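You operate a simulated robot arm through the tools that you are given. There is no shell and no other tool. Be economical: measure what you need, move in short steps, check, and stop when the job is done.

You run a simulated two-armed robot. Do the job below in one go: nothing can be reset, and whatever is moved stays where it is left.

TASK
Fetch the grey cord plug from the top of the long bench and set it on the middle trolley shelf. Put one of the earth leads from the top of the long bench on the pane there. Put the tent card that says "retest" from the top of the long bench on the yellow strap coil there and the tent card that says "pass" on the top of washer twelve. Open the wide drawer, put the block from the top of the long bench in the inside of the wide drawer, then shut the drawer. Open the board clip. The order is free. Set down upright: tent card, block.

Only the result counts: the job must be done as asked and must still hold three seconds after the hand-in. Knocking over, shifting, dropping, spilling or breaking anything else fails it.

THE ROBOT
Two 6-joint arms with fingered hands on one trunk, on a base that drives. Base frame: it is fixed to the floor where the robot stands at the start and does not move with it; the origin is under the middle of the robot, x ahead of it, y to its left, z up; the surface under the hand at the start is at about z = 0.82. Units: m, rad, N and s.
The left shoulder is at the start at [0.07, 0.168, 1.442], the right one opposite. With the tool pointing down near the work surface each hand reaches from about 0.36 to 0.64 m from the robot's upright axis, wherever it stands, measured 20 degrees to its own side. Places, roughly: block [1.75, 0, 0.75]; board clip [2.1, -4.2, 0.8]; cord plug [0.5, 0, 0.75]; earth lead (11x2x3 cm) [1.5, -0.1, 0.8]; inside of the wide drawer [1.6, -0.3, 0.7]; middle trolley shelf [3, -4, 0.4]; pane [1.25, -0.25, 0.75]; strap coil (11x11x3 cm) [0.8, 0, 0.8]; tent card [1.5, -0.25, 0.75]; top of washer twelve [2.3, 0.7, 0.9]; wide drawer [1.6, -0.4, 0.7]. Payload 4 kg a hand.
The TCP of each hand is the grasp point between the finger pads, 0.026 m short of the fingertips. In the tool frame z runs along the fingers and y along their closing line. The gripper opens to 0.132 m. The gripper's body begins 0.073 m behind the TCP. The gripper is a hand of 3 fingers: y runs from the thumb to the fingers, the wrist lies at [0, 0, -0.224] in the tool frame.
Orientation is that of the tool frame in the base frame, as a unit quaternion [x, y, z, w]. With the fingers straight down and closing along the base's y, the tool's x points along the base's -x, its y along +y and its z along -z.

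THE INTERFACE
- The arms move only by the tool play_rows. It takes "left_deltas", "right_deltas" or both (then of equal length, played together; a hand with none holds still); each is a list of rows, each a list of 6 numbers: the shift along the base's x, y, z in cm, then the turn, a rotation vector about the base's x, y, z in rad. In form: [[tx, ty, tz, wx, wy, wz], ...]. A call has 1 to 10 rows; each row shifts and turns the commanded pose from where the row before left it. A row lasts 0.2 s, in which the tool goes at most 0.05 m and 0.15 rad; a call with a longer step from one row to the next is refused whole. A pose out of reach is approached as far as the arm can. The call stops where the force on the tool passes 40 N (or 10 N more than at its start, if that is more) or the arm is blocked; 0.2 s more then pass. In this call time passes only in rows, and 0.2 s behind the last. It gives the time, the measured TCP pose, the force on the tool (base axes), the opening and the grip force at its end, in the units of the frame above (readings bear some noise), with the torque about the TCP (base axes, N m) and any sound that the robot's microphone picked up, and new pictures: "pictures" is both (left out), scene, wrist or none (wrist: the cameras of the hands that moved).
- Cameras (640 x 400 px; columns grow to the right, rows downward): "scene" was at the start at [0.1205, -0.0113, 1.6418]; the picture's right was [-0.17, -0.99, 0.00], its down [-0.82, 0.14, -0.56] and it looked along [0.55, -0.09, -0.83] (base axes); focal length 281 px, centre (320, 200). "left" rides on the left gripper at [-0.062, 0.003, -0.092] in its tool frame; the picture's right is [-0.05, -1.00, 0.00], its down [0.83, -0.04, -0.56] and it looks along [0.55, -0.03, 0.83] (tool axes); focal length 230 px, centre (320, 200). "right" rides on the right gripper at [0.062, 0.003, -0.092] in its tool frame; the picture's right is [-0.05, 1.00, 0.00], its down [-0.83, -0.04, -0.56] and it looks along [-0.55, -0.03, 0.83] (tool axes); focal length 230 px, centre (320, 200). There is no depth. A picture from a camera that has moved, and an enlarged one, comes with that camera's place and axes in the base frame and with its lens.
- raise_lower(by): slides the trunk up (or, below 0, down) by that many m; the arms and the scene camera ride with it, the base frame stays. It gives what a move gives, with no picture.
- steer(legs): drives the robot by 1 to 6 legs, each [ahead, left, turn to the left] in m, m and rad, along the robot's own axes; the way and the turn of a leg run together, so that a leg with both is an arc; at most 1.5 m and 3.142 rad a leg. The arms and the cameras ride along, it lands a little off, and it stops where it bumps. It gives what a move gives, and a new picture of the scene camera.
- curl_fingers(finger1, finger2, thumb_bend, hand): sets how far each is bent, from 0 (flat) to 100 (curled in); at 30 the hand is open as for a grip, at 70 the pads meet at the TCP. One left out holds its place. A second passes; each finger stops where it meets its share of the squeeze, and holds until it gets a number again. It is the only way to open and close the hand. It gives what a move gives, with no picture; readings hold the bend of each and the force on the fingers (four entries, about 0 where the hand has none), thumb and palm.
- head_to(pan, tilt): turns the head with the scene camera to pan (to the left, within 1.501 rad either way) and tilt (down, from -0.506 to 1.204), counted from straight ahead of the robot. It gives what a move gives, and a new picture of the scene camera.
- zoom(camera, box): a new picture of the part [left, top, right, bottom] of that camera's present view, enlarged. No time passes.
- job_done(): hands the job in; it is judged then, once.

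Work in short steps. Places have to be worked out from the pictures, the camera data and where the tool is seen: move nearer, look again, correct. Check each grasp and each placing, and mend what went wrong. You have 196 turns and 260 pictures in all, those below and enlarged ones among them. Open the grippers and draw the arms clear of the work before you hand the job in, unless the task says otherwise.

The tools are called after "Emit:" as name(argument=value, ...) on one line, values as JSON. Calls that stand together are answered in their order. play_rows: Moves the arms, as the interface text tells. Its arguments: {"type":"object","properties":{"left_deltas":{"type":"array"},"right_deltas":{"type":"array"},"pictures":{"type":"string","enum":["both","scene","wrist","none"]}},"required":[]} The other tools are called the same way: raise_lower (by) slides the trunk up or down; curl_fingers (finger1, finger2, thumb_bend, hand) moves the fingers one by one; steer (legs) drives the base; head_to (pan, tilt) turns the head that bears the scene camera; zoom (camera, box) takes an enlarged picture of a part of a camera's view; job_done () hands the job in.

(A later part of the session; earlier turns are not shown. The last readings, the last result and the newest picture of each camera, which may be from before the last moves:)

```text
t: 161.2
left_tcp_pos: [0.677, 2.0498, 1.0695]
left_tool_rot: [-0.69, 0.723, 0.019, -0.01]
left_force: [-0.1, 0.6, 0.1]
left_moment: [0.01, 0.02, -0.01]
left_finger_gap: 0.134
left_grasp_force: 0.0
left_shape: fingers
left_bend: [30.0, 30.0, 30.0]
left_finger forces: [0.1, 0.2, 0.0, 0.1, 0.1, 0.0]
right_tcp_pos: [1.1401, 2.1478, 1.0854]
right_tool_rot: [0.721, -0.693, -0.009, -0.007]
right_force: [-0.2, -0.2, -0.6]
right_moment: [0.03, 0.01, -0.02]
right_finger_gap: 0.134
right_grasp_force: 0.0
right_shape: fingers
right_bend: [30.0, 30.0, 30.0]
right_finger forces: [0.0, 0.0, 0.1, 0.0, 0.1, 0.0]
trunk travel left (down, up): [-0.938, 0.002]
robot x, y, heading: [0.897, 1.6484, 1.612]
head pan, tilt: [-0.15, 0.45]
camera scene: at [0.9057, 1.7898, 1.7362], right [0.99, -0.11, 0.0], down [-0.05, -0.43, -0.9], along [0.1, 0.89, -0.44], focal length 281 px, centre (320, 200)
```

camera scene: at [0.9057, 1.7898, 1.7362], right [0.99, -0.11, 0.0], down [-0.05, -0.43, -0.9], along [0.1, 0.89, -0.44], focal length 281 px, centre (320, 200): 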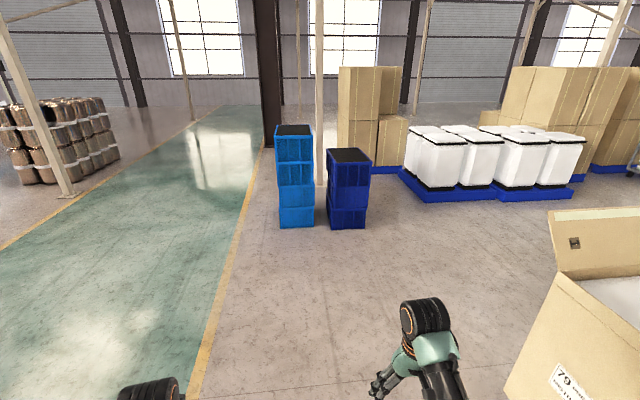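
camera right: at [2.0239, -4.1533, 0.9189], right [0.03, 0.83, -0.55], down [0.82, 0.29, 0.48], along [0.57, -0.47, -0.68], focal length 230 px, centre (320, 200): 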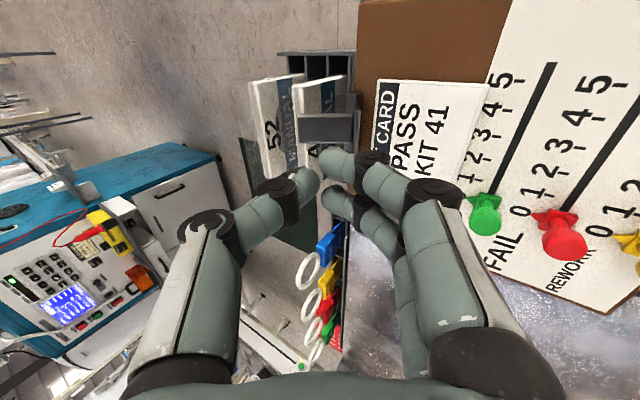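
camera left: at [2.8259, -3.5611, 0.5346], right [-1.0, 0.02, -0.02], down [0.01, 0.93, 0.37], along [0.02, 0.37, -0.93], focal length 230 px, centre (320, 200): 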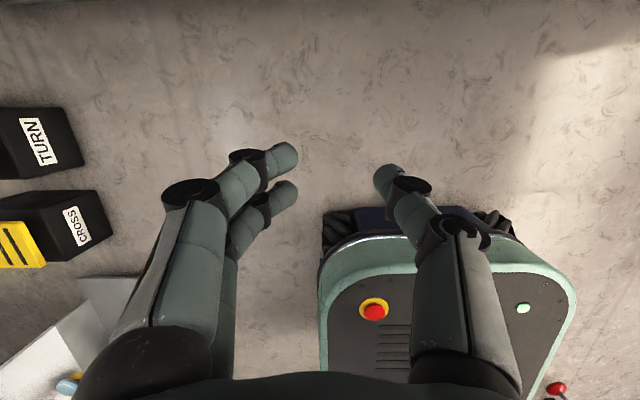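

Emit:
steer(legs=[[0, -0.3, 0], [0, 0, 3.1], [0.7, 0, 0]])

Emit:
head_to(pan=0.3, tilt=0.7)

```text
t: 174.0
left_tcp_pos: [1.3982, 0.5431, 1.0707]
left_tool_rot: [0.738, 0.675, 0.009, 0.019]
left_force: [-0.4, 0.1, -0.6]
left_moment: [-0.02, 0.01, -0.01]
left_finger_gap: 0.1341
left_grasp_force: 0.0
left_shape: fingers
left_bend: [30.0, 30.0, 30.0]
left_finger forces: [0.0, 0.0, 0.0, 0.0, 0.0, 0.1]
right_tcp_pos: [0.9327, 0.4651, 1.0848]
right_tool_rot: [0.708, 0.706, -0.007, 0.008]
right_force: [0.0, -0.1, 0.1]
right_moment: [0.0, 0.01, -0.02]
right_finger_gap: 0.134
right_grasp_force: 0.1
right_shape: fingers
right_bend: [30.0, 30.0, 30.0]
right_finger forces: [0.0, 0.1, 0.0, 0.0, 0.1, 0.1]
trunk travel left (down, up): [-0.938, 0.002]
robot x, y, heading: [1.1966, 0.9534, -1.574]
head pan, tilt: [-0.15, 0.45]
camera scene: at [1.1831, 0.8149, 1.7363], right [-0.99, 0.15, 0.0], down [0.07, 0.43, -0.9], along [-0.14, -0.89, -0.43], focal length 281 px, centre (320, 200)
```

scene: 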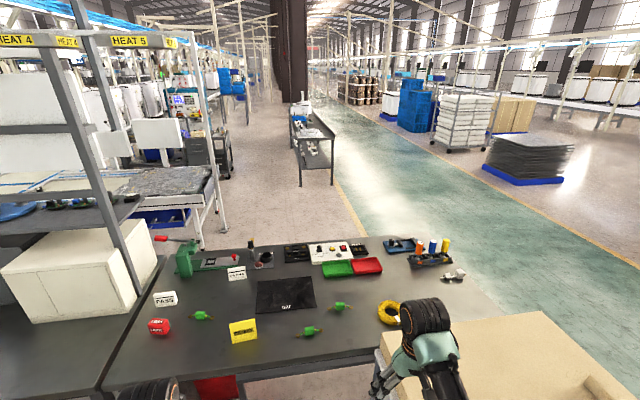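

```text
t: 174.9
left_tcp_pos: [1.3993, 0.5416, 1.0694]
left_tool_rot: [0.738, 0.674, 0.01, 0.018]
left_force: [0.8, -1.0, -0.6]
left_moment: [0.0, -0.02, -0.01]
left_finger_gap: 0.1339
left_grasp_force: 0.1
left_shape: fingers
left_bend: [30.0, 30.0, 30.0]
left_finger forces: [0.0, 0.1, 0.1, 0.0, 0.0, 0.0]
right_tcp_pos: [0.9322, 0.4651, 1.0845]
right_tool_rot: [0.709, 0.706, -0.006, 0.007]
right_force: [0.3, -0.6, -0.5]
right_moment: [0.0, -0.04, 0.02]
right_finger_gap: 0.1338
right_grasp_force: 0.0
right_shape: fingers
right_bend: [30.0, 30.0, 30.0]
right_finger forces: [0.0, 0.1, 0.0, 0.0, 0.0, 0.1]
trunk travel left (down, up): [-0.938, 0.002]
robot x, y, heading: [1.1984, 0.951, -1.572]
head pan, tilt: [0.3, 0.7]
camera scene: at [1.2219, 0.8223, 1.714], right [-0.96, -0.29, 0.0], down [-0.19, 0.62, -0.76], along [0.22, -0.73, -0.64], focal length 281 px, centre (320, 200)
```

scene: 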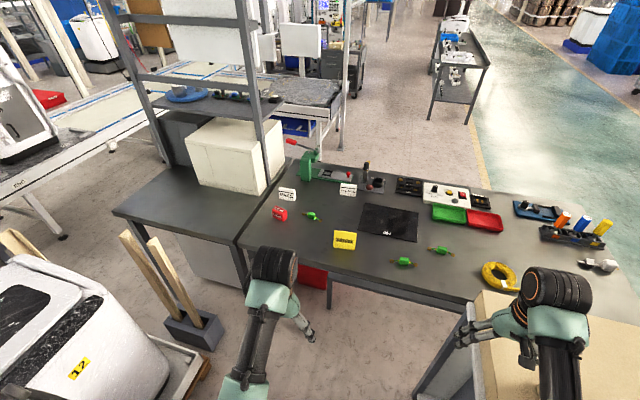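

Excellent view; everything is reachable from here and washer 12 is to the left. I zoom in on the cards.

Emit:
zoom(camera="scene", box=[250, 160, 410, 290])

Emit:
zoom(camera="scene", box=[370, 190, 530, 310])

Emit:
zoom(camera="scene", box=[0, 220, 220, 400])

```text
3.08 times, centred on (330, 225) of scene
camera zoom: at [1.2219, 0.8223, 1.714], right [-0.96, -0.29, 0.0], down [-0.19, 0.62, -0.76], along [0.22, -0.73, -0.64], focal length 866 px, centre (289, 123)
```

zoom: 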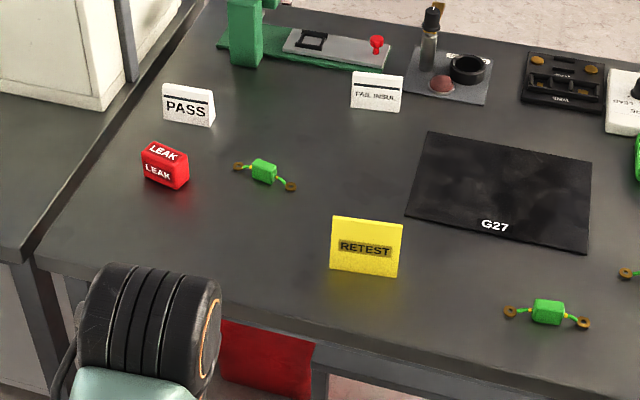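

```text
3.33 times, centred on (450, 250) of scene
camera zoom: at [1.2219, 0.8223, 1.714], right [-0.96, -0.29, 0.0], down [-0.19, 0.62, -0.76], along [0.22, -0.73, -0.64], focal length 938 px, centre (-113, 33)
```

zoom: 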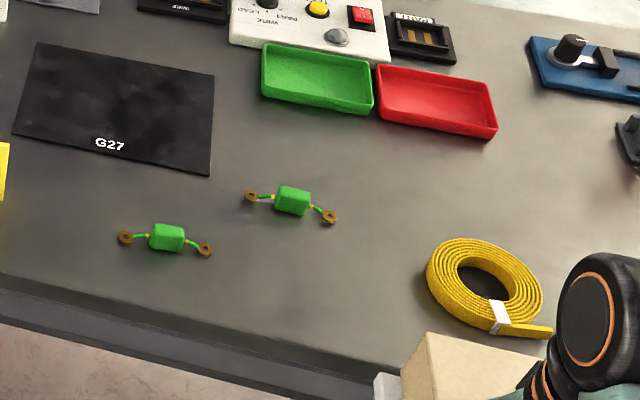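

```text
2.22 times, centred on (110, 310) of scene
camera zoom: at [1.2219, 0.8223, 1.714], right [-0.96, -0.29, 0.0], down [-0.19, 0.62, -0.76], along [0.22, -0.73, -0.64], focal length 625 px, centre (787, -44)
```

zoom: 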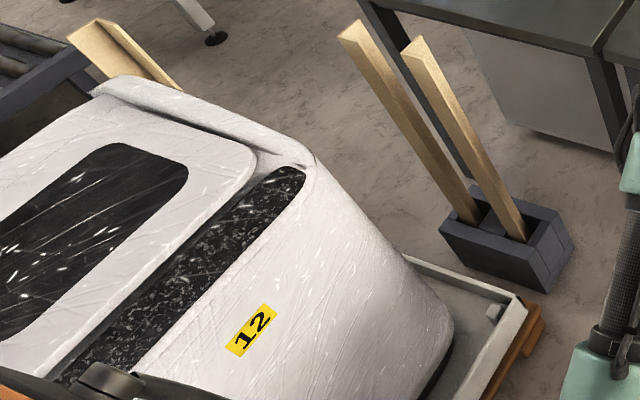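

Yellow card is RETEST; block is the red LEAK one. I drive closer (to about (1.29,0.50)) to pick the earth lead at (1.10,0.09) with the right hand.

Emit:
steer(legs=[[0.45, 0.09, 0]])

Emit:
head_to(pan=0.0, tilt=1.1)

```text
t: 177.7
left_tcp_pos: [1.4886, 0.0935, 1.0702]
left_tool_rot: [0.738, 0.675, 0.011, 0.019]
left_force: [-0.2, 0.9, 0.1]
left_moment: [-0.02, 0.0, 0.0]
left_finger_gap: 0.134
left_grasp_force: 0.2
left_shape: fingers
left_bend: [30.0, 30.0, 30.0]
left_finger forces: [0.1, 0.0, 0.0, 0.0, 0.0, 0.0]
right_tcp_pos: [1.0213, 0.0149, 1.0845]
right_tool_rot: [0.708, 0.706, -0.007, 0.008]
right_force: [-0.6, 0.1, 0.3]
right_moment: [0.01, 0.02, -0.01]
right_finger_gap: 0.1343
right_grasp_force: 0.0
right_shape: fingers
right_bend: [30.0, 30.0, 30.0]
right_finger forces: [0.0, 0.0, 0.0, 0.0, 0.1, 0.0]
trunk travel left (down, up): [-0.938, 0.002]
robot x, y, heading: [1.286, 0.5015, -1.572]
head pan, tilt: [0.3, 0.7]
camera scene: at [1.3102, 0.3757, 1.7142], right [-0.96, -0.29, 0.0], down [-0.19, 0.61, -0.77], along [0.22, -0.73, -0.64], focal length 281 px, centre (320, 200)
```

scene: 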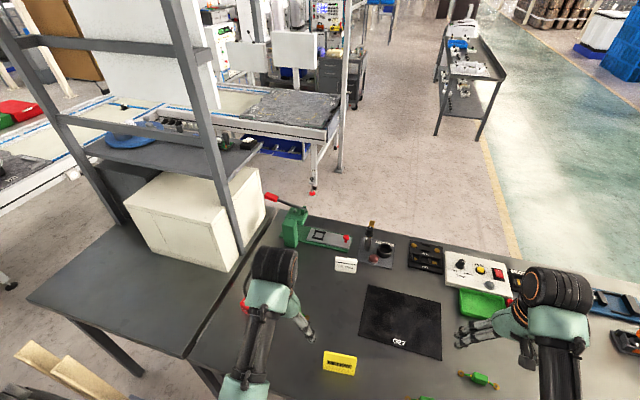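

```text
t: 178.6
left_tcp_pos: [1.4891, 0.0918, 1.0686]
left_tool_rot: [0.737, 0.675, 0.01, 0.017]
left_force: [0.3, 0.3, 0.6]
left_moment: [0.01, 0.0, -0.01]
left_finger_gap: 0.1338
left_grasp_force: 0.0
left_shape: fingers
left_bend: [30.0, 30.0, 30.0]
left_finger forces: [0.1, 0.1, 0.0, 0.1, 0.0, 0.0]
right_tcp_pos: [1.0216, 0.0138, 1.0854]
right_tool_rot: [0.709, 0.705, -0.007, 0.007]
right_force: [0.2, 0.1, -0.4]
right_moment: [0.0, -0.03, 0.03]
right_finger_gap: 0.1339
right_grasp_force: 0.0
right_shape: fingers
right_bend: [30.0, 30.0, 30.0]
right_finger forces: [0.0, 0.0, 0.1, 0.1, 0.0, 0.0]
trunk travel left (down, up): [-0.938, 0.002]
robot x, y, heading: [1.2835, 0.5005, -1.574]
head pan, tilt: [0.0, 1.1]
camera scene: at [1.2858, 0.3905, 1.684], right [-1.0, 0.0, 0.0], down [0.0, 0.89, -0.45], along [0.0, -0.45, -0.89], focal length 281 px, centre (320, 200)
```

scene: 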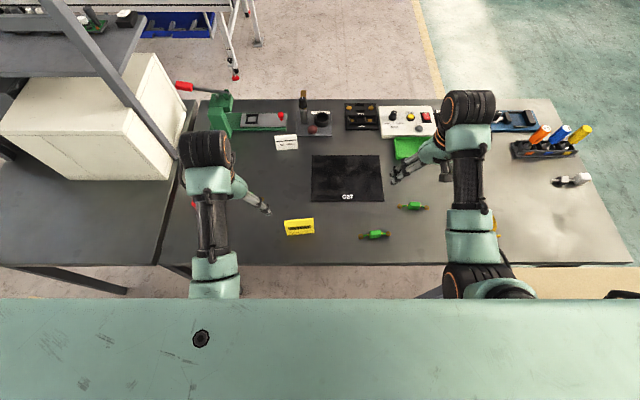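

From this top view: lead at (1.107,0.08), pane x 1.065–1.316, y -0.24…-0.045. I move the right hand above the lead and yaw it so it closes along y.

Emit:
play_rows(right_deltas=[[1, 0.8, 0, 0, 0, 0.15], [1, 0.8, 0, 0, 0, 0.15], [1, 0.8, 0, 0, 0, 0.15], [1, 0.8, 0, 0, 0, 0.15], [1, 0.8, 0, 0, 0, 0.15], [1, 0.8, 0, 0, 0, 0.15], [1, 0.8, 0, 0, 0, 0.15], [0.5, 0.8, 0, 0, 0, 0.15], [0, 0, 0, 0, 0, 0.15], [0, 0, 0, 0, 0, 0.15]])

```text
t: 180.8
left_tcp_pos: [1.4891, 0.093, 1.0682]
left_tool_rot: [0.738, 0.675, 0.011, 0.019]
left_force: [-0.7, 0.2, -0.8]
left_moment: [0.02, -0.03, 0.03]
left_finger_gap: 0.1341
left_grasp_force: 0.1
left_shape: fingers
left_bend: [30.0, 30.0, 30.0]
left_finger forces: [0.0, 0.0, 0.0, 0.0, 0.0, 0.0]
right_tcp_pos: [1.0942, 0.0698, 1.0653]
right_tool_rot: [0.09, 0.996, 0.001, 0.013]
right_force: [1.0, -1.2, -0.8]
right_moment: [0.02, 0.0, -0.02]
right_finger_gap: 0.1342
right_grasp_force: 0.1
right_shape: fingers
right_bend: [30.0, 30.0, 30.0]
right_finger forces: [0.0, 0.0, 0.0, 0.0, 0.0, 0.0]
right hand out of reach, approached as far as the arm can: row 1, 2, 3, 5, 9, 10
trunk travel left (down, up): [-0.938, 0.002]
robot x, y, heading: [1.282, 0.5058, -1.573]
head pan, tilt: [0.0, 1.1]
camera scene: at [1.2848, 0.3909, 1.684], right [-1.0, 0.0, 0.0], down [0.0, 0.89, -0.45], along [0.0, -0.45, -0.89], focal length 281 px, centre (320, 200)
camera right: at [1.0305, 0.084, 1.1556], right [0.23, 0.97, 0.01], down [0.79, -0.19, 0.58], along [0.56, -0.13, -0.82], focal length 230 px, centre (320, 200)
```

scene: 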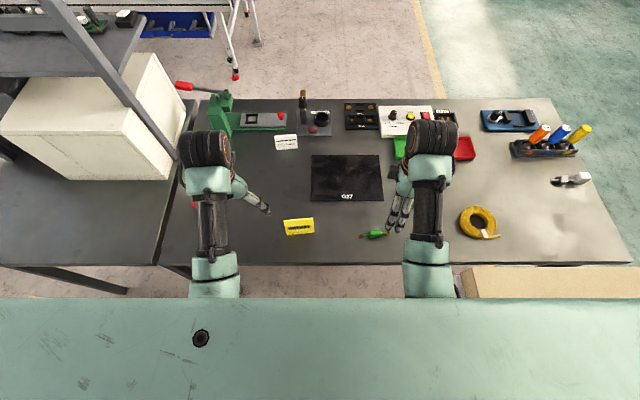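
right: 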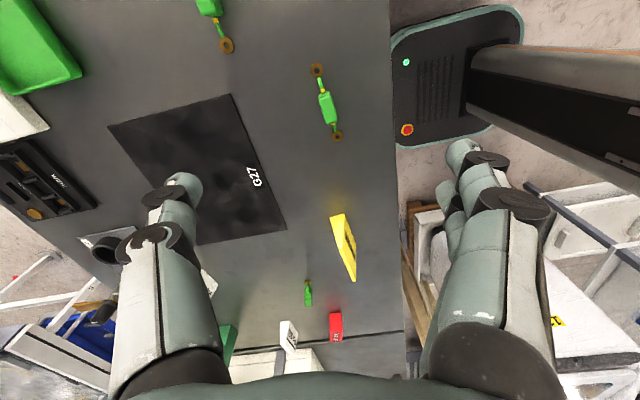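

Yaw works. Lead body at (1.107,0.077). I align over it and descend.

Emit:
play_rows(right_deltas=[[0.6, 0.4, -3, 0, 0, 0.08], [0.6, 0.3, -4, 0, 0, 0.07], [0, 0, -4, 0, 0, 0], [0, 0, -4, 0, 0, 0]])

```text
t: 181.8
left_tcp_pos: [1.4868, 0.0926, 1.068]
left_tool_rot: [0.738, 0.675, 0.01, 0.018]
left_force: [0.1, 0.1, -0.4]
left_moment: [-0.01, 0.01, 0.0]
left_finger_gap: 0.134
left_grasp_force: 0.1
left_shape: fingers
left_bend: [30.0, 30.0, 30.0]
left_finger forces: [0.0, 0.1, 0.0, 0.0, 0.0, 0.1]
right_tcp_pos: [1.0734, 0.0582, 0.9098]
right_tool_rot: [0.065, 0.998, 0.005, 0.027]
right_force: [-0.8, 0.6, -0.2]
right_moment: [0.01, 0.02, 0.03]
right_finger_gap: 0.1342
right_grasp_force: 0.0
right_shape: fingers
right_bend: [30.0, 30.0, 30.0]
right_finger forces: [0.0, 0.1, 0.0, 0.0, 0.0, 0.0]
right hand out of reach, approached as far as the arm can: row 1, 2
trunk travel left (down, up): [-0.938, 0.002]
robot x, y, heading: [1.2855, 0.5094, -1.57]
head pan, tilt: [0.0, 1.1]
camera scene: at [1.2852, 0.3911, 1.684], right [-1.0, 0.0, 0.0], down [0.0, 0.89, -0.45], along [0.0, -0.45, -0.89], focal length 281 px, centre (320, 200)
camera right: at [1.0069, 0.0675, 0.9982], right [0.18, 0.98, 0.02], down [0.79, -0.16, 0.6], along [0.59, -0.09, -0.8], focal length 230 px, centre (320, 200)
```

scene: 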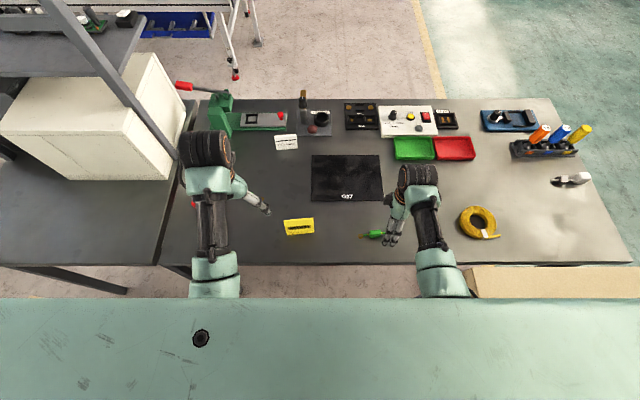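
right: 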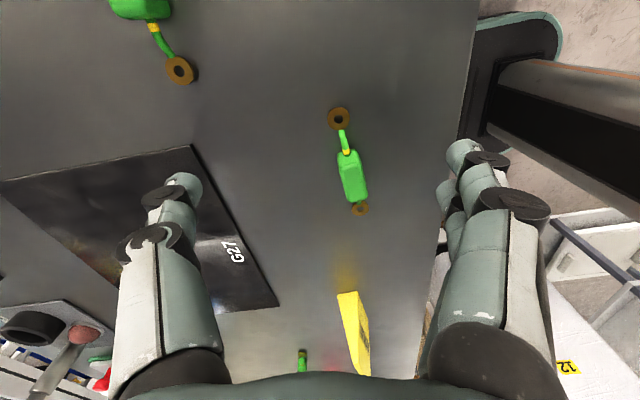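

The hand is limited inward; I shift the robot 3.5 cm left and 2 cm back to bring it over the lead.

Emit:
steer(legs=[[-0.02, 0.04, 0]])

Emit:
play_rows(right_deltas=[[0, 0, -2, 0, 0, 0]], pictures="wrist")

```text
t: 182.7
left_tcp_pos: [1.5205, 0.1096, 1.0689]
left_tool_rot: [0.738, 0.675, 0.013, 0.02]
left_force: [-0.1, 0.0, -0.6]
left_moment: [0.01, -0.05, 0.0]
left_finger_gap: 0.1341
left_grasp_force: 0.0
left_shape: fingers
left_bend: [30.0, 30.0, 30.0]
left_finger forces: [0.1, 0.1, 0.0, 0.0, 0.1, 0.1]
right_tcp_pos: [1.107, 0.0742, 0.9071]
right_tool_rot: [0.066, 0.997, 0.007, 0.03]
right_force: [-0.4, -0.5, -0.4]
right_moment: [-0.01, -0.08, 0.01]
right_finger_gap: 0.1342
right_grasp_force: 0.0
right_shape: fingers
right_bend: [30.0, 30.0, 30.0]
right_finger forces: [0.0, 0.1, 0.1, 0.0, 0.0, 0.1]
trunk travel left (down, up): [-0.938, 0.002]
robot x, y, heading: [1.3267, 0.526, -1.571]
head pan, tilt: [0.0, 1.1]
camera scene: at [1.3138, 0.4053, 1.6835], right [-1.0, 0.0, -0.01], down [0.01, 0.89, -0.45], along [0.0, -0.45, -0.89], focal length 281 px, centre (320, 200)
```

scene: 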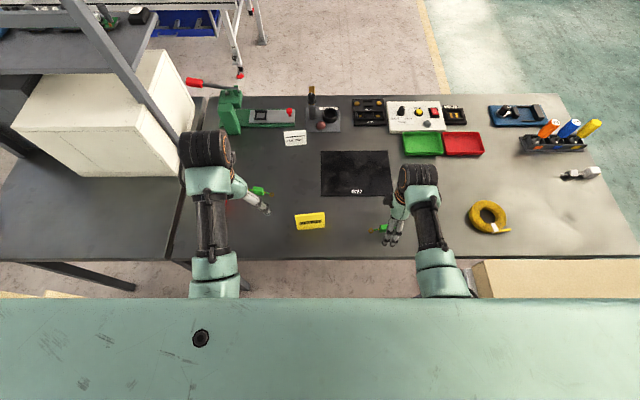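

```text
t: 183.1
left_tcp_pos: [1.5299, 0.114, 1.0699]
left_tool_rot: [0.738, 0.674, 0.009, 0.017]
left_force: [0.1, -0.5, 0.0]
left_moment: [0.01, 0.01, -0.01]
left_finger_gap: 0.1342
left_grasp_force: 0.1
left_shape: fingers
left_bend: [30.0, 30.0, 30.0]
left_finger forces: [0.0, 0.1, 0.1, 0.1, 0.1, 0.0]
right_tcp_pos: [1.1133, 0.0777, 0.8907]
right_tool_rot: [0.067, 0.997, 0.004, 0.025]
right_force: [1.4, 0.5, 0.0]
right_moment: [-0.03, -0.02, -0.03]
right_finger_gap: 0.1341
right_grasp_force: 0.0
right_shape: fingers
right_bend: [30.0, 30.0, 30.0]
right_finger forces: [0.0, 0.0, 0.1, 0.0, 0.0, 0.0]
trunk travel left (down, up): [-0.938, 0.002]
robot x, y, heading: [1.3274, 0.5258, -1.573]
head pan, tilt: [0.0, 1.1]
camera right: at [1.0482, 0.0874, 0.9801], right [0.18, 0.98, 0.02], down [0.79, -0.16, 0.6], along [0.59, -0.1, -0.8], focal length 230 px, centre (320, 200)
```

right: 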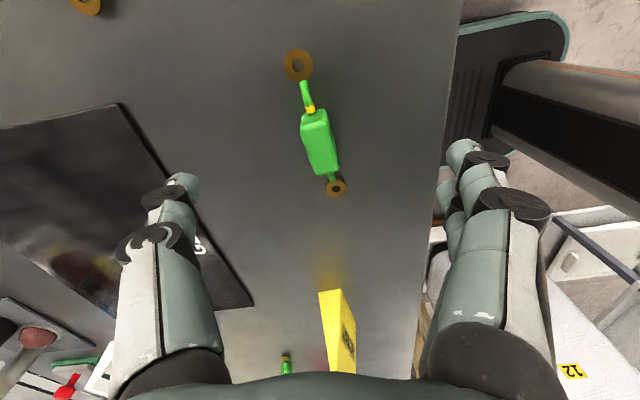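

Aligned over the lead. I descend to z≈0.85 and grasp.

Emit:
play_rows(right_deltas=[[-0.4, 0, -2.5, 0, 0, 0], [0, 0, -1.6, 0, 0, 0]], pictures="wrist")

Emit:
curl_fingers(hand="right", finger1=75, finger2=75, thumb_bend=75)

Emit:
play_rows(right_deltas=[[0, 0, 1.5, 0, 0, 0], [0, 0, 2, 0, 0, 0]], pictures="wrist")

```text
t: 183.7
left_tcp_pos: [1.5289, 0.1118, 1.0684]
left_tool_rot: [0.738, 0.675, 0.01, 0.019]
left_force: [-0.6, 0.0, -0.1]
left_moment: [0.02, 0.0, -0.01]
left_finger_gap: 0.1344
left_grasp_force: 0.1
left_shape: fingers
left_bend: [30.0, 30.0, 30.0]
left_finger forces: [0.0, 0.0, 0.0, 0.0, 0.1, 0.0]
right_tcp_pos: [1.1101, 0.0767, 0.8509]
right_tool_rot: [0.069, 0.997, 0.005, 0.024]
right_force: [-0.1, 0.2, 0.4]
right_moment: [-0.01, 0.04, -0.02]
right_finger_gap: 0.1342
right_grasp_force: 0.0
right_shape: fingers
right_bend: [30.0, 30.0, 30.0]
right_finger forces: [0.1, 0.0, 0.0, 0.0, 0.0, 0.0]
trunk travel left (down, up): [-0.938, 0.002]
robot x, y, heading: [1.3265, 0.5257, -1.576]
head pan, tilt: [0.0, 1.1]
camera right: at [1.044, 0.0871, 0.9388], right [0.19, 0.98, 0.02], down [0.79, -0.16, 0.59], along [0.59, -0.1, -0.8], focal length 230 px, centre (320, 200)
```

right: 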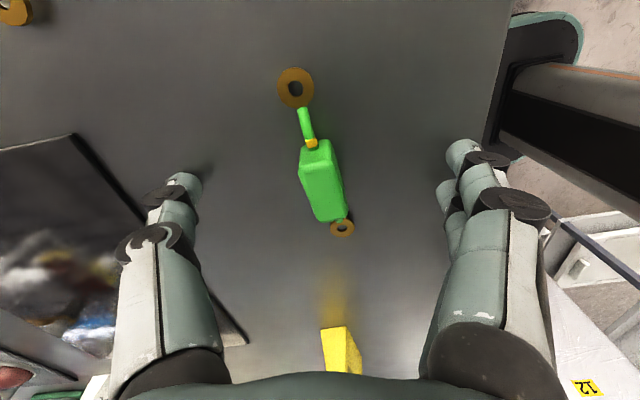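

```text
t: 184.7
left_tcp_pos: [1.5272, 0.1141, 1.0679]
left_tool_rot: [0.739, 0.674, 0.009, 0.018]
left_force: [0.4, -0.1, -0.2]
left_moment: [0.0, 0.02, -0.03]
left_finger_gap: 0.1342
left_grasp_force: 0.0
left_shape: fingers
left_bend: [30.0, 30.0, 30.0]
left_finger forces: [0.0, 0.1, 0.1, 0.0, 0.1, 0.0]
right_tcp_pos: [1.1091, 0.0784, 0.8487]
right_tool_rot: [0.069, 0.997, 0.006, 0.025]
right_force: [0.3, 0.7, 1.8]
right_moment: [-0.01, 0.01, -0.02]
right_finger_gap: 0.0164
right_grasp_force: 16.9
right_shape: fingers
right_bend: [72.0, 71.0, 68.0]
right_finger forces: [7.9, 8.2, 0.1, 0.1, 18.0, 0.0]
trunk travel left (down, up): [-0.938, 0.002]
robot x, y, heading: [1.323, 0.5234, -1.58]
head pan, tilt: [0.0, 1.1]
```

```text
t: 185.3
left_tcp_pos: [1.5275, 0.1139, 1.0686]
left_tool_rot: [0.738, 0.674, 0.01, 0.019]
left_force: [0.0, -0.3, -0.2]
left_moment: [0.0, -0.01, 0.01]
left_finger_gap: 0.1341
left_grasp_force: 0.0
left_shape: fingers
left_bend: [30.0, 30.0, 30.0]
left_finger forces: [0.1, 0.1, 0.0, 0.0, 0.1, 0.0]
right_tcp_pos: [1.1083, 0.0778, 0.8838]
right_tool_rot: [0.068, 0.997, 0.006, 0.027]
right_force: [0.2, 0.1, -0.4]
right_moment: [-0.01, 0.02, 0.03]
right_finger_gap: 0.0163
right_grasp_force: 15.4
right_shape: fingers
right_bend: [72.0, 72.0, 68.0]
right_finger forces: [7.6, 7.9, 0.0, 0.0, 15.5, 0.1]
trunk travel left (down, up): [-0.938, 0.002]
robot x, y, heading: [1.3257, 0.5271, -1.577]
head pan, tilt: [0.0, 1.1]
camera right: at [1.0428, 0.088, 0.9734], right [0.19, 0.98, 0.02], down [0.79, -0.16, 0.6], along [0.59, -0.1, -0.8], focal length 230 px, centre (320, 200)
```

right: 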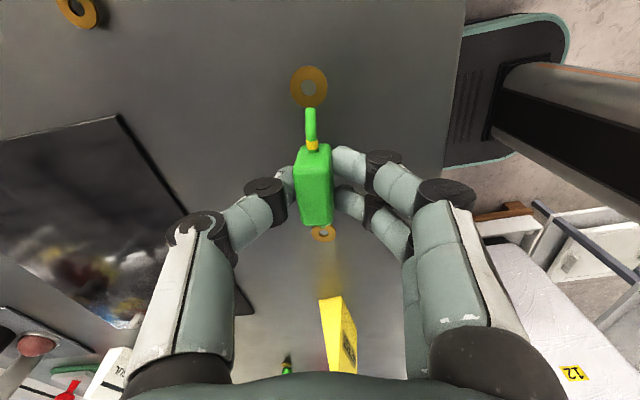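

Lead grasped. I lift, shift the base 8 cm left and 6 cm forward, then extend the hand over the pane.

Emit:
play_rows(right_deltas=[[0, 0, 4, 0, 0, 0], [0, 0, 3, 0, 0, 0]], pictures="none")

Emit:
steer(legs=[[0.06, 0.085, 0]])

Emit:
play_rows(right_deltas=[[0, -4, 0, 0, 0, 0], [0, -4, 0, 0, 0, 0], [0, -4, 0, 0, 0, 0], [0, -3, 0, 0, 0, 0]])

```text
t: 185.9
left_tcp_pos: [1.5274, 0.1137, 1.069]
left_tool_rot: [0.739, 0.674, 0.01, 0.018]
left_force: [-0.7, -0.2, -0.3]
left_moment: [0.0, -0.02, 0.01]
left_finger_gap: 0.1341
left_grasp_force: 0.0
left_shape: fingers
left_bend: [30.0, 30.0, 30.0]
left_finger forces: [0.1, 0.0, 0.0, 0.1, 0.0, 0.1]
right_tcp_pos: [1.1096, 0.0782, 0.9552]
right_tool_rot: [0.066, 0.997, 0.006, 0.026]
right_force: [0.1, 0.3, -0.9]
right_moment: [-0.03, 0.02, 0.02]
right_finger_gap: 0.0165
right_grasp_force: 15.1
right_shape: fingers
right_bend: [72.0, 72.0, 68.0]
right_finger forces: [7.6, 7.9, 0.0, 0.0, 15.5, 0.0]
trunk travel left (down, up): [-0.938, 0.002]
robot x, y, heading: [1.3252, 0.5218, -1.573]
head pan, tilt: [0.0, 1.1]
```

```text
t: 187.0
left_tcp_pos: [1.6089, 0.0552, 1.07]
left_tool_rot: [0.738, 0.674, 0.01, 0.02]
left_force: [-1.2, -0.4, -1.0]
left_moment: [-0.01, -0.05, 0.02]
left_finger_gap: 0.1342
left_grasp_force: 0.1
left_shape: fingers
left_bend: [30.0, 30.0, 30.0]
left_finger forces: [0.1, 0.1, 0.0, 0.1, 0.0, 0.0]
right_tcp_pos: [1.1907, 0.0197, 0.9546]
right_tool_rot: [0.066, 0.997, 0.005, 0.027]
right_force: [0.3, 0.7, -0.5]
right_moment: [0.0, -0.03, 0.0]
right_finger_gap: 0.0166
right_grasp_force: 15.1
right_shape: fingers
right_bend: [72.0, 72.0, 68.0]
right_finger forces: [7.6, 7.9, 0.1, 0.1, 15.4, 0.0]
trunk travel left (down, up): [-0.938, 0.002]
robot x, y, heading: [1.4103, 0.464, -1.571]
head pan, tilt: [0.0, 1.1]
camera scene: at [1.4053, 0.3544, 1.6842], right [-1.0, 0.0, 0.0], down [0.0, 0.89, -0.46], along [0.0, -0.46, -0.89], focal length 281 px, centre (320, 200)
```

scene: 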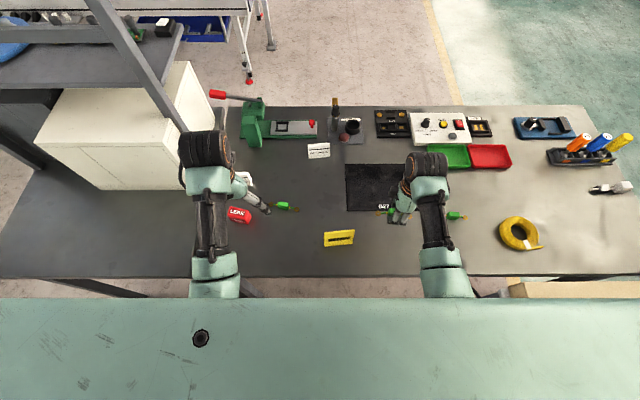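

```text
t: 188.0
left_tcp_pos: [1.6111, 0.0515, 1.0687]
left_tool_rot: [0.738, 0.674, 0.01, 0.019]
left_force: [0.4, 0.1, 0.2]
left_moment: [0.0, 0.02, 0.02]
left_finger_gap: 0.1341
left_grasp_force: 0.0
left_shape: fingers
left_bend: [30.0, 30.0, 30.0]
left_finger forces: [0.0, 0.0, 0.1, 0.0, 0.1, 0.0]
right_tcp_pos: [1.1939, -0.1339, 0.9546]
right_tool_rot: [0.066, 0.997, 0.006, 0.026]
right_force: [-0.4, 0.0, -0.6]
right_moment: [0.03, -0.02, 0.01]
right_finger_gap: 0.0164
right_grasp_force: 15.3
right_shape: fingers
right_bend: [72.0, 72.0, 68.0]
right_finger forces: [7.6, 7.8, 0.1, 0.1, 15.3, 0.0]
trunk travel left (down, up): [-0.938, 0.002]
robot x, y, heading: [1.4079, 0.4642, -1.578]
head pan, tilt: [0.0, 1.1]
camera scene: at [1.4099, 0.3493, 1.6838], right [-1.0, 0.0, 0.0], down [0.0, 0.89, -0.45], along [0.0, -0.45, -0.89], focal length 281 px, centre (320, 200)
camera right: at [1.1272, -0.1242, 1.0428], right [0.18, 0.98, 0.02], down [0.79, -0.16, 0.6], along [0.59, -0.09, -0.8], focal length 230 px, centre (320, 200)
```

scene: 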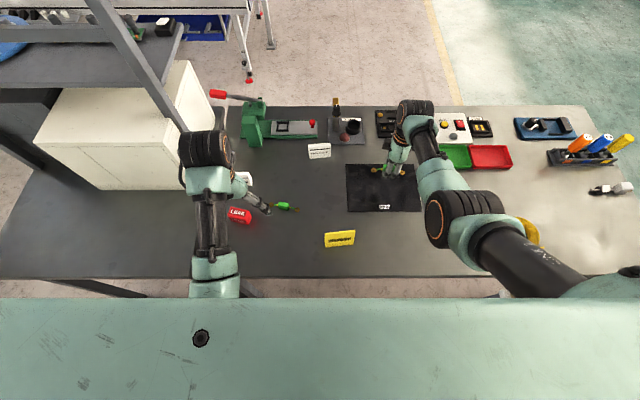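
right: 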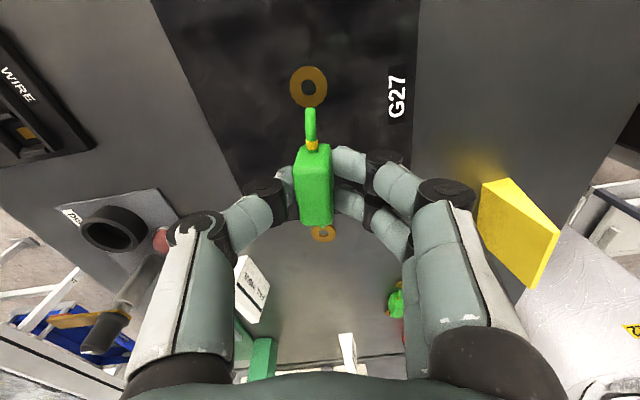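

Lead is above the pane centre (x 1.19, y -0.134). I lower it gently.

Emit:
play_rows(right_deltas=[[0, 0, -4, 0, 0, 0], [0, 0, -3, 0, 0, 0], [0, 0, -1.5, 0, 0, 0], [0, 0, -0.5, 0, 0, 0], [0, 0, -0.4, 0, 0, 0]], pictures="wrist")

```text
t: 189.2
left_tcp_pos: [1.612, 0.0529, 1.0687]
left_tool_rot: [0.738, 0.674, 0.011, 0.018]
left_force: [1.3, -0.9, -0.1]
left_moment: [-0.02, -0.01, 0.0]
left_finger_gap: 0.1341
left_grasp_force: 0.0
left_shape: fingers
left_bend: [30.0, 30.0, 30.0]
left_finger forces: [0.0, 0.0, 0.1, 0.0, 0.1, 0.1]
right_tcp_pos: [1.1958, -0.1087, 0.8767]
right_tool_rot: [0.068, 0.997, 0.006, 0.024]
right_force: [-0.4, 0.1, -0.4]
right_moment: [-0.03, 0.04, -0.02]
right_finger_gap: 0.0161
right_grasp_force: 15.5
right_shape: fingers
right_bend: [72.0, 72.0, 68.0]
right_finger forces: [7.4, 7.7, 0.0, 0.0, 15.1, 0.0]
right hand out of reach, approached as far as the arm can: row 2, 3, 4
trunk travel left (down, up): [-0.938, 0.002]
robot x, y, heading: [1.4098, 0.462, -1.577]
head pan, tilt: [0.0, 1.1]
camera right: at [1.1308, -0.0988, 0.9667], right [0.19, 0.98, 0.02], down [0.79, -0.16, 0.59], along [0.58, -0.1, -0.81], focal length 230 px, centre (320, 200)
```

right: 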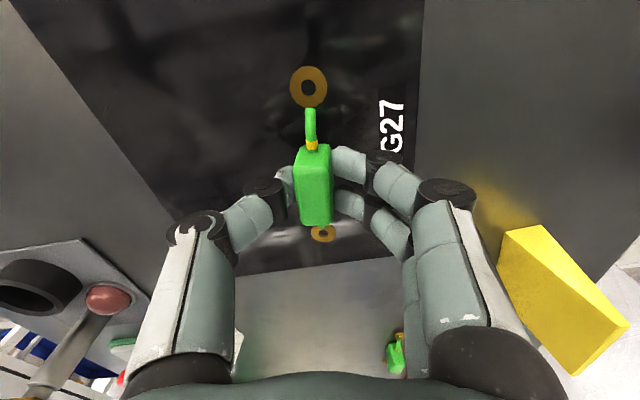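

At the reach limit, the y is -0.109 (still well on the pane). I lower with the trunk.

Emit:
raise_lower(by=-0.02)

Emit:
raise_lower(by=-0.005)

```text
t: 189.9
left_tcp_pos: [1.612, 0.0529, 1.0489]
left_tool_rot: [0.738, 0.674, 0.01, 0.017]
left_force: [-0.2, 0.1, 0.5]
left_moment: [0.0, -0.04, 0.0]
left_finger_gap: 0.1339
left_grasp_force: 0.2
left_shape: fingers
left_bend: [30.0, 30.0, 30.0]
left_finger forces: [0.1, 0.1, 0.1, 0.0, 0.1, 0.0]
right_tcp_pos: [1.1965, -0.1092, 0.8593]
right_tool_rot: [0.068, 0.997, 0.005, 0.024]
right_force: [0.1, -0.7, 0.1]
right_moment: [0.05, -0.01, 0.01]
right_finger_gap: 0.0163
right_grasp_force: 14.6
right_shape: fingers
right_bend: [72.0, 72.0, 68.0]
right_finger forces: [7.4, 7.7, 0.0, 0.1, 15.1, 0.0]
trunk travel left (down, up): [-0.918, 0.022]
robot x, y, heading: [1.4065, 0.4658, -1.575]
head pan, tilt: [0.0, 1.1]
```

```text
t: 190.4
left_tcp_pos: [1.6124, 0.0528, 1.0437]
left_tool_rot: [0.738, 0.674, 0.01, 0.018]
left_force: [-0.5, -0.8, 0.3]
left_moment: [0.01, -0.02, 0.0]
left_finger_gap: 0.1337
left_grasp_force: 0.0
left_shape: fingers
left_bend: [30.0, 30.0, 30.0]
left_finger forces: [0.1, 0.0, 0.1, 0.0, 0.0, 0.0]
right_tcp_pos: [1.1968, -0.1088, 0.8534]
right_tool_rot: [0.067, 0.997, 0.005, 0.023]
right_force: [-0.6, -0.4, 0.9]
right_moment: [-0.02, 0.04, -0.02]
right_finger_gap: 0.0162
right_grasp_force: 16.2
right_shape: fingers
right_bend: [72.0, 72.0, 68.0]
right_finger forces: [7.7, 7.9, 0.1, 0.1, 16.7, 0.0]
trunk travel left (down, up): [-0.913, 0.027]
robot x, y, heading: [1.4092, 0.4585, -1.574]
head pan, tilt: [0.0, 1.1]
```

Finger force just rose slightly: touching the pane. I release and then lift.

Emit:
curl_fingers(hand="right", finger1=50, finger2=50, thumb_bend=50)

Emit:
raise_lower(by=0.027)

Emit:
play_rows(right_deltas=[[0, 0, 4, 0, 0, 0], [0, 3, 4, 0, 0, 0]])

```text
t: 191.4
left_tcp_pos: [1.6121, 0.0561, 1.0447]
left_tool_rot: [0.739, 0.674, 0.008, 0.019]
left_force: [-0.2, -0.4, 0.4]
left_moment: [-0.01, 0.02, 0.01]
left_finger_gap: 0.134
left_grasp_force: 0.0
left_shape: fingers
left_bend: [30.0, 30.0, 30.0]
left_finger forces: [0.0, 0.1, 0.1, 0.1, 0.0, 0.0]
right_tcp_pos: [1.1964, -0.1085, 0.8572]
right_tool_rot: [0.067, 0.997, 0.001, 0.024]
right_force: [0.3, 1.6, 27.0]
right_moment: [-0.47, 0.29, 0.0]
right_finger_gap: 0.0588
right_grasp_force: 14.1
right_shape: fingers
right_bend: [52.0, 50.0, 53.0]
right_finger forces: [6.6, 0.1, 0.0, 0.0, 21.2, 0.0]
trunk travel left (down, up): [-0.913, 0.027]
robot x, y, heading: [1.4085, 0.4661, -1.574]
head pan, tilt: [0.0, 1.1]
```

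```text
t: 192.2
left_tcp_pos: [1.6116, 0.0543, 1.072]
left_tool_rot: [0.738, 0.674, 0.01, 0.019]
left_force: [0.1, -0.6, 0.0]
left_moment: [-0.01, 0.0, -0.03]
left_finger_gap: 0.1339
left_grasp_force: 0.1
left_shape: fingers
left_bend: [30.0, 30.0, 30.0]
left_finger forces: [0.0, 0.0, 0.1, 0.0, 0.0, 0.0]
right_tcp_pos: [1.1965, -0.1076, 0.8806]
right_tool_rot: [0.068, 0.997, 0.006, 0.023]
right_force: [0.4, 0.6, 0.2]
right_moment: [-0.02, 0.0, 0.0]
right_finger_gap: 0.0672
right_grasp_force: 0.1
right_shape: fingers
right_bend: [50.0, 50.0, 50.0]
right_finger forces: [0.1, 0.1, 0.0, 0.0, 0.0, 0.1]
trunk travel left (down, up): [-0.94, 0.0]
robot x, y, heading: [1.4092, 0.4634, -1.576]
head pan, tilt: [0.0, 1.1]
```

```text
t: 192.8
left_tcp_pos: [1.6119, 0.056, 1.0718]
left_tool_rot: [0.738, 0.675, 0.009, 0.019]
left_force: [0.0, 0.8, 0.2]
left_moment: [0.0, 0.0, 0.01]
left_finger_gap: 0.134
left_grasp_force: 0.0
left_shape: fingers
left_bend: [30.0, 30.0, 30.0]
left_finger forces: [0.0, 0.1, 0.1, 0.0, 0.0, 0.0]
right_tcp_pos: [1.1962, -0.0736, 0.9609]
right_tool_rot: [0.068, 0.997, 0.007, 0.023]
right_force: [0.0, 0.9, -0.7]
right_moment: [-0.04, 0.03, 0.02]
right_finger_gap: 0.0677
right_grasp_force: 0.1
right_shape: fingers
right_bend: [50.0, 50.0, 50.0]
right_finger forces: [0.1, 0.0, 0.0, 0.0, 0.0, 0.0]
trunk travel left (down, up): [-0.94, 0.0]
robot x, y, heading: [1.4071, 0.4672, -1.579]
head pan, tilt: [0.0, 1.1]
camera scene: at [1.41, 0.3551, 1.6864], right [-1.0, 0.0, 0.0], down [0.0, 0.89, -0.46], along [0.0, -0.46, -0.89], focal length 281 px, centre (320, 200)
camera right: at [1.1311, -0.0648, 1.0496], right [0.19, 0.98, 0.02], down [0.79, -0.16, 0.59], along [0.58, -0.09, -0.81], focal length 230 px, centre (320, 200)
```

scene: 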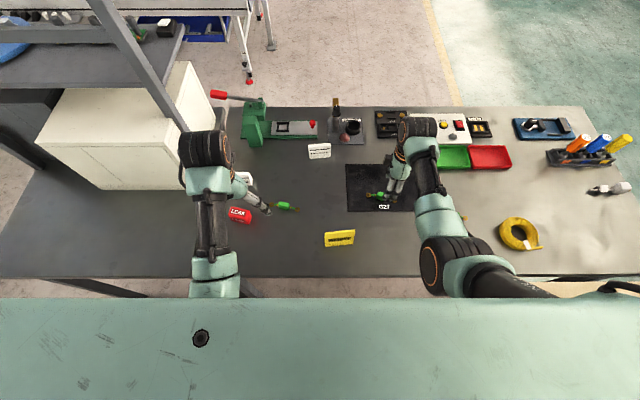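
right: 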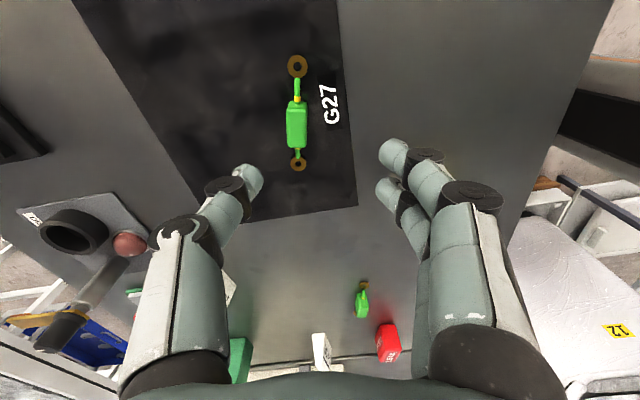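

The lead lies fully on the pane. Next the RETEST card: I yaw the right hand back, retreat, and shift the base so the right hand lines up with the card at (1.345,0.06).

Emit:
play_rows(right_deltas=[[0, 1, 1.5, 0, 0, -0.145], [0, 1, 1.5, 0, 0, -0.145], [0, 1, 0, 0, 0, -0.145], [0, 1, 0, 0, 0, -0.145], [0, 1, 0, 0, 0, -0.145], [0, 1, 0, 0, 0, -0.145], [0, 1, 0, 0, 0, -0.145], [0, 1, 0, 0, 0, -0.145], [0, 1, 0, 0, 0, -0.145], [0, 1, 0, 0, 0, -0.13]], pictures="none")

Emit:
steer(legs=[[-0.08, 0.16, 0]])

Emit:
curl_fingers(hand="right", finger1=30, finger2=30, thumb_bend=30)

Emit:
play_rows(right_deltas=[[0, 0, 0, 0, 0, 0]], pictures="wrist")

```text
t: 195.0
left_tcp_pos: [1.612, 0.0533, 1.0705]
left_tool_rot: [0.739, 0.674, 0.01, 0.018]
left_force: [-0.1, -0.6, 0.3]
left_moment: [0.02, 0.02, 0.01]
left_finger_gap: 0.1341
left_grasp_force: 0.0
left_shape: fingers
left_bend: [30.0, 30.0, 30.0]
left_finger forces: [0.0, 0.0, 0.0, 0.0, 0.0, 0.0]
right_tcp_pos: [1.196, 0.0217, 0.9905]
right_tool_rot: [0.708, 0.706, -0.011, 0.021]
right_force: [0.3, 0.9, -0.1]
right_moment: [0.02, 0.03, 0.0]
right_finger_gap: 0.0678
right_grasp_force: 0.1
right_shape: fingers
right_bend: [50.0, 50.0, 50.0]
right_finger forces: [0.1, 0.0, 0.0, 0.1, 0.0, 0.0]
trunk travel left (down, up): [-0.94, 0.0]
robot x, y, heading: [1.4079, 0.4661, -1.573]
head pan, tilt: [0.0, 1.1]
```

```text
t: 196.5
left_tcp_pos: [1.7667, 0.1302, 1.0706]
left_tool_rot: [0.738, 0.674, 0.011, 0.019]
left_force: [-0.3, 0.7, -0.2]
left_moment: [0.0, -0.02, -0.01]
left_finger_gap: 0.134
left_grasp_force: 0.1
left_shape: fingers
left_bend: [30.0, 30.0, 30.0]
left_finger forces: [0.0, 0.0, 0.0, 0.1, 0.0, 0.0]
right_tcp_pos: [1.3526, 0.0999, 0.988]
right_tool_rot: [0.707, 0.707, -0.011, 0.022]
right_force: [-0.4, -0.7, -0.3]
right_moment: [0.0, -0.03, 0.02]
right_finger_gap: 0.0677
right_grasp_force: 0.1
right_shape: fingers
right_bend: [50.0, 50.0, 50.0]
right_finger forces: [0.0, 0.1, 0.0, 0.0, 0.0, 0.0]
trunk travel left (down, up): [-0.94, 0.0]
robot x, y, heading: [1.5699, 0.5438, -1.576]
head pan, tilt: [0.0, 1.1]
camera scene: at [1.5639, 0.4278, 1.6858], right [-1.0, 0.01, 0.0], down [0.01, 0.89, -0.45], along [0.0, -0.45, -0.89], focal length 281 px, centre (320, 200)
```

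scene: 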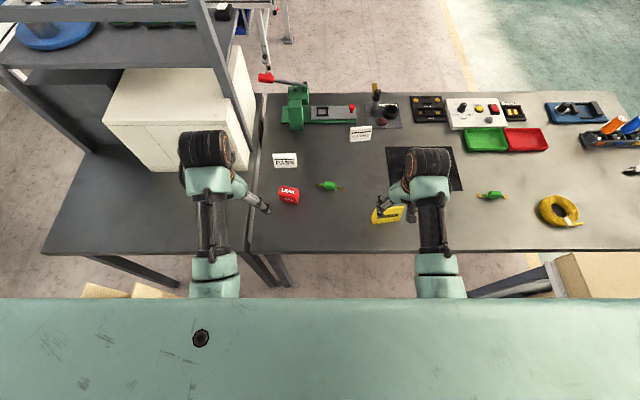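

```text
t: 197.5
left_tcp_pos: [1.7713, 0.1315, 1.0715]
left_tool_rot: [0.739, 0.673, 0.01, 0.019]
left_force: [-0.6, 0.3, 0.6]
left_moment: [0.0, 0.01, -0.01]
left_finger_gap: 0.1338
left_grasp_force: 0.1
left_shape: fingers
left_bend: [30.0, 30.0, 30.0]
left_finger forces: [0.0, 0.1, 0.1, 0.0, 0.0, 0.0]
right_tcp_pos: [1.3548, 0.1004, 0.9893]
right_tool_rot: [0.708, 0.706, -0.012, 0.021]
right_force: [-0.3, 0.2, 0.0]
right_moment: [-0.01, 0.0, 0.01]
right_finger_gap: 0.1339
right_grasp_force: 0.0
right_shape: fingers
right_bend: [30.0, 30.0, 30.0]
right_finger forces: [0.0, 0.1, 0.1, 0.1, 0.1, 0.0]
trunk travel left (down, up): [-0.94, 0.0]
robot x, y, heading: [1.5659, 0.542, -1.581]
head pan, tilt: [0.0, 1.1]
```

```text
t: 197.9
left_tcp_pos: [1.7711, 0.1322, 1.0721]
left_tool_rot: [0.739, 0.674, 0.01, 0.018]
left_force: [0.3, 0.9, 0.1]
left_moment: [-0.02, 0.01, -0.02]
left_finger_gap: 0.134
left_grasp_force: 0.0
left_shape: fingers
left_bend: [30.0, 30.0, 30.0]
left_finger forces: [0.1, 0.1, 0.0, 0.0, 0.0, 0.1]
right_tcp_pos: [1.3543, 0.101, 0.9902]
right_tool_rot: [0.707, 0.706, -0.012, 0.021]
right_force: [0.2, 0.4, -0.7]
right_moment: [-0.04, -0.02, 0.0]
right_finger_gap: 0.1337
right_grasp_force: 0.1
right_shape: fingers
right_bend: [30.0, 30.0, 30.0]
right_finger forces: [0.1, 0.0, 0.0, 0.1, 0.0, 0.0]
trunk travel left (down, up): [-0.94, 0.0]
robot x, y, heading: [1.5676, 0.5394, -1.573]
head pan, tilt: [0.0, 1.1]
camera right: at [1.3563, 0.1657, 1.079], right [1.0, -0.05, 0.02], down [-0.05, -0.8, 0.59], along [-0.02, -0.59, -0.81], focal length 230 px, centre (320, 200)
```

right: 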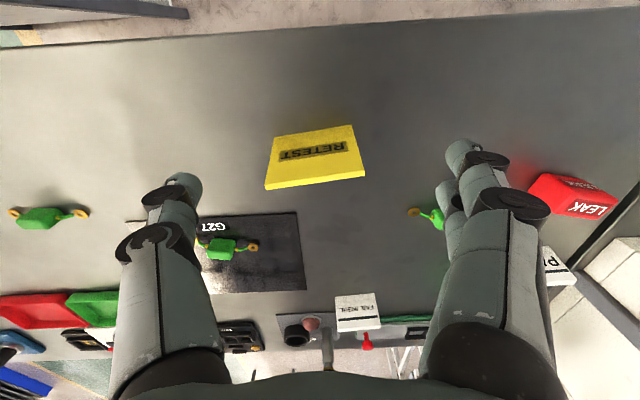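

The card is at (1.348,0.057), ridge at z≈0.905, 9 cm wide. I move over it and descend to z≈0.852.

Emit:
play_rows(right_deltas=[[-0.6, -4.4, 0, 0, 0, 0], [0, 0, -4, 0, 0, 0], [0, 0, -4, 0, 0, 0]], pictures="wrist")

```text
t: 198.7
left_tcp_pos: [1.7704, 0.1318, 1.0714]
left_tool_rot: [0.739, 0.674, 0.009, 0.019]
left_force: [-0.2, -0.2, -0.2]
left_moment: [-0.02, 0.01, 0.0]
left_finger_gap: 0.1342
left_grasp_force: 0.1
left_shape: fingers
left_bend: [30.0, 30.0, 30.0]
left_finger forces: [0.1, 0.1, 0.0, 0.0, 0.1, 0.0]
right_tcp_pos: [1.3474, 0.0588, 0.91]
right_tool_rot: [0.707, 0.706, -0.011, 0.021]
right_force: [-0.2, -0.3, 0.9]
right_moment: [0.02, -0.02, 0.03]
right_finger_gap: 0.1339
right_grasp_force: 0.2
right_shape: fingers
right_bend: [30.0, 30.0, 30.0]
right_finger forces: [0.1, 0.0, 0.1, 0.0, 0.0, 0.0]
trunk travel left (down, up): [-0.94, 0.0]
robot x, y, heading: [1.565, 0.5443, -1.576]
head pan, tilt: [0.0, 1.1]
camera right: at [1.3493, 0.1236, 0.9987], right [1.0, -0.05, 0.02], down [-0.05, -0.8, 0.59], along [-0.02, -0.59, -0.8], focal length 230 px, centre (320, 200)
```

right: 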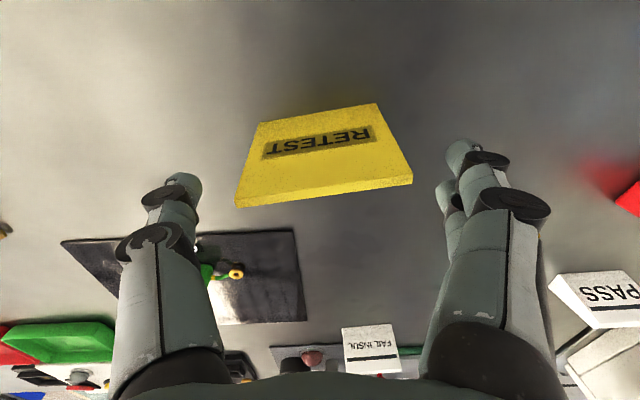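

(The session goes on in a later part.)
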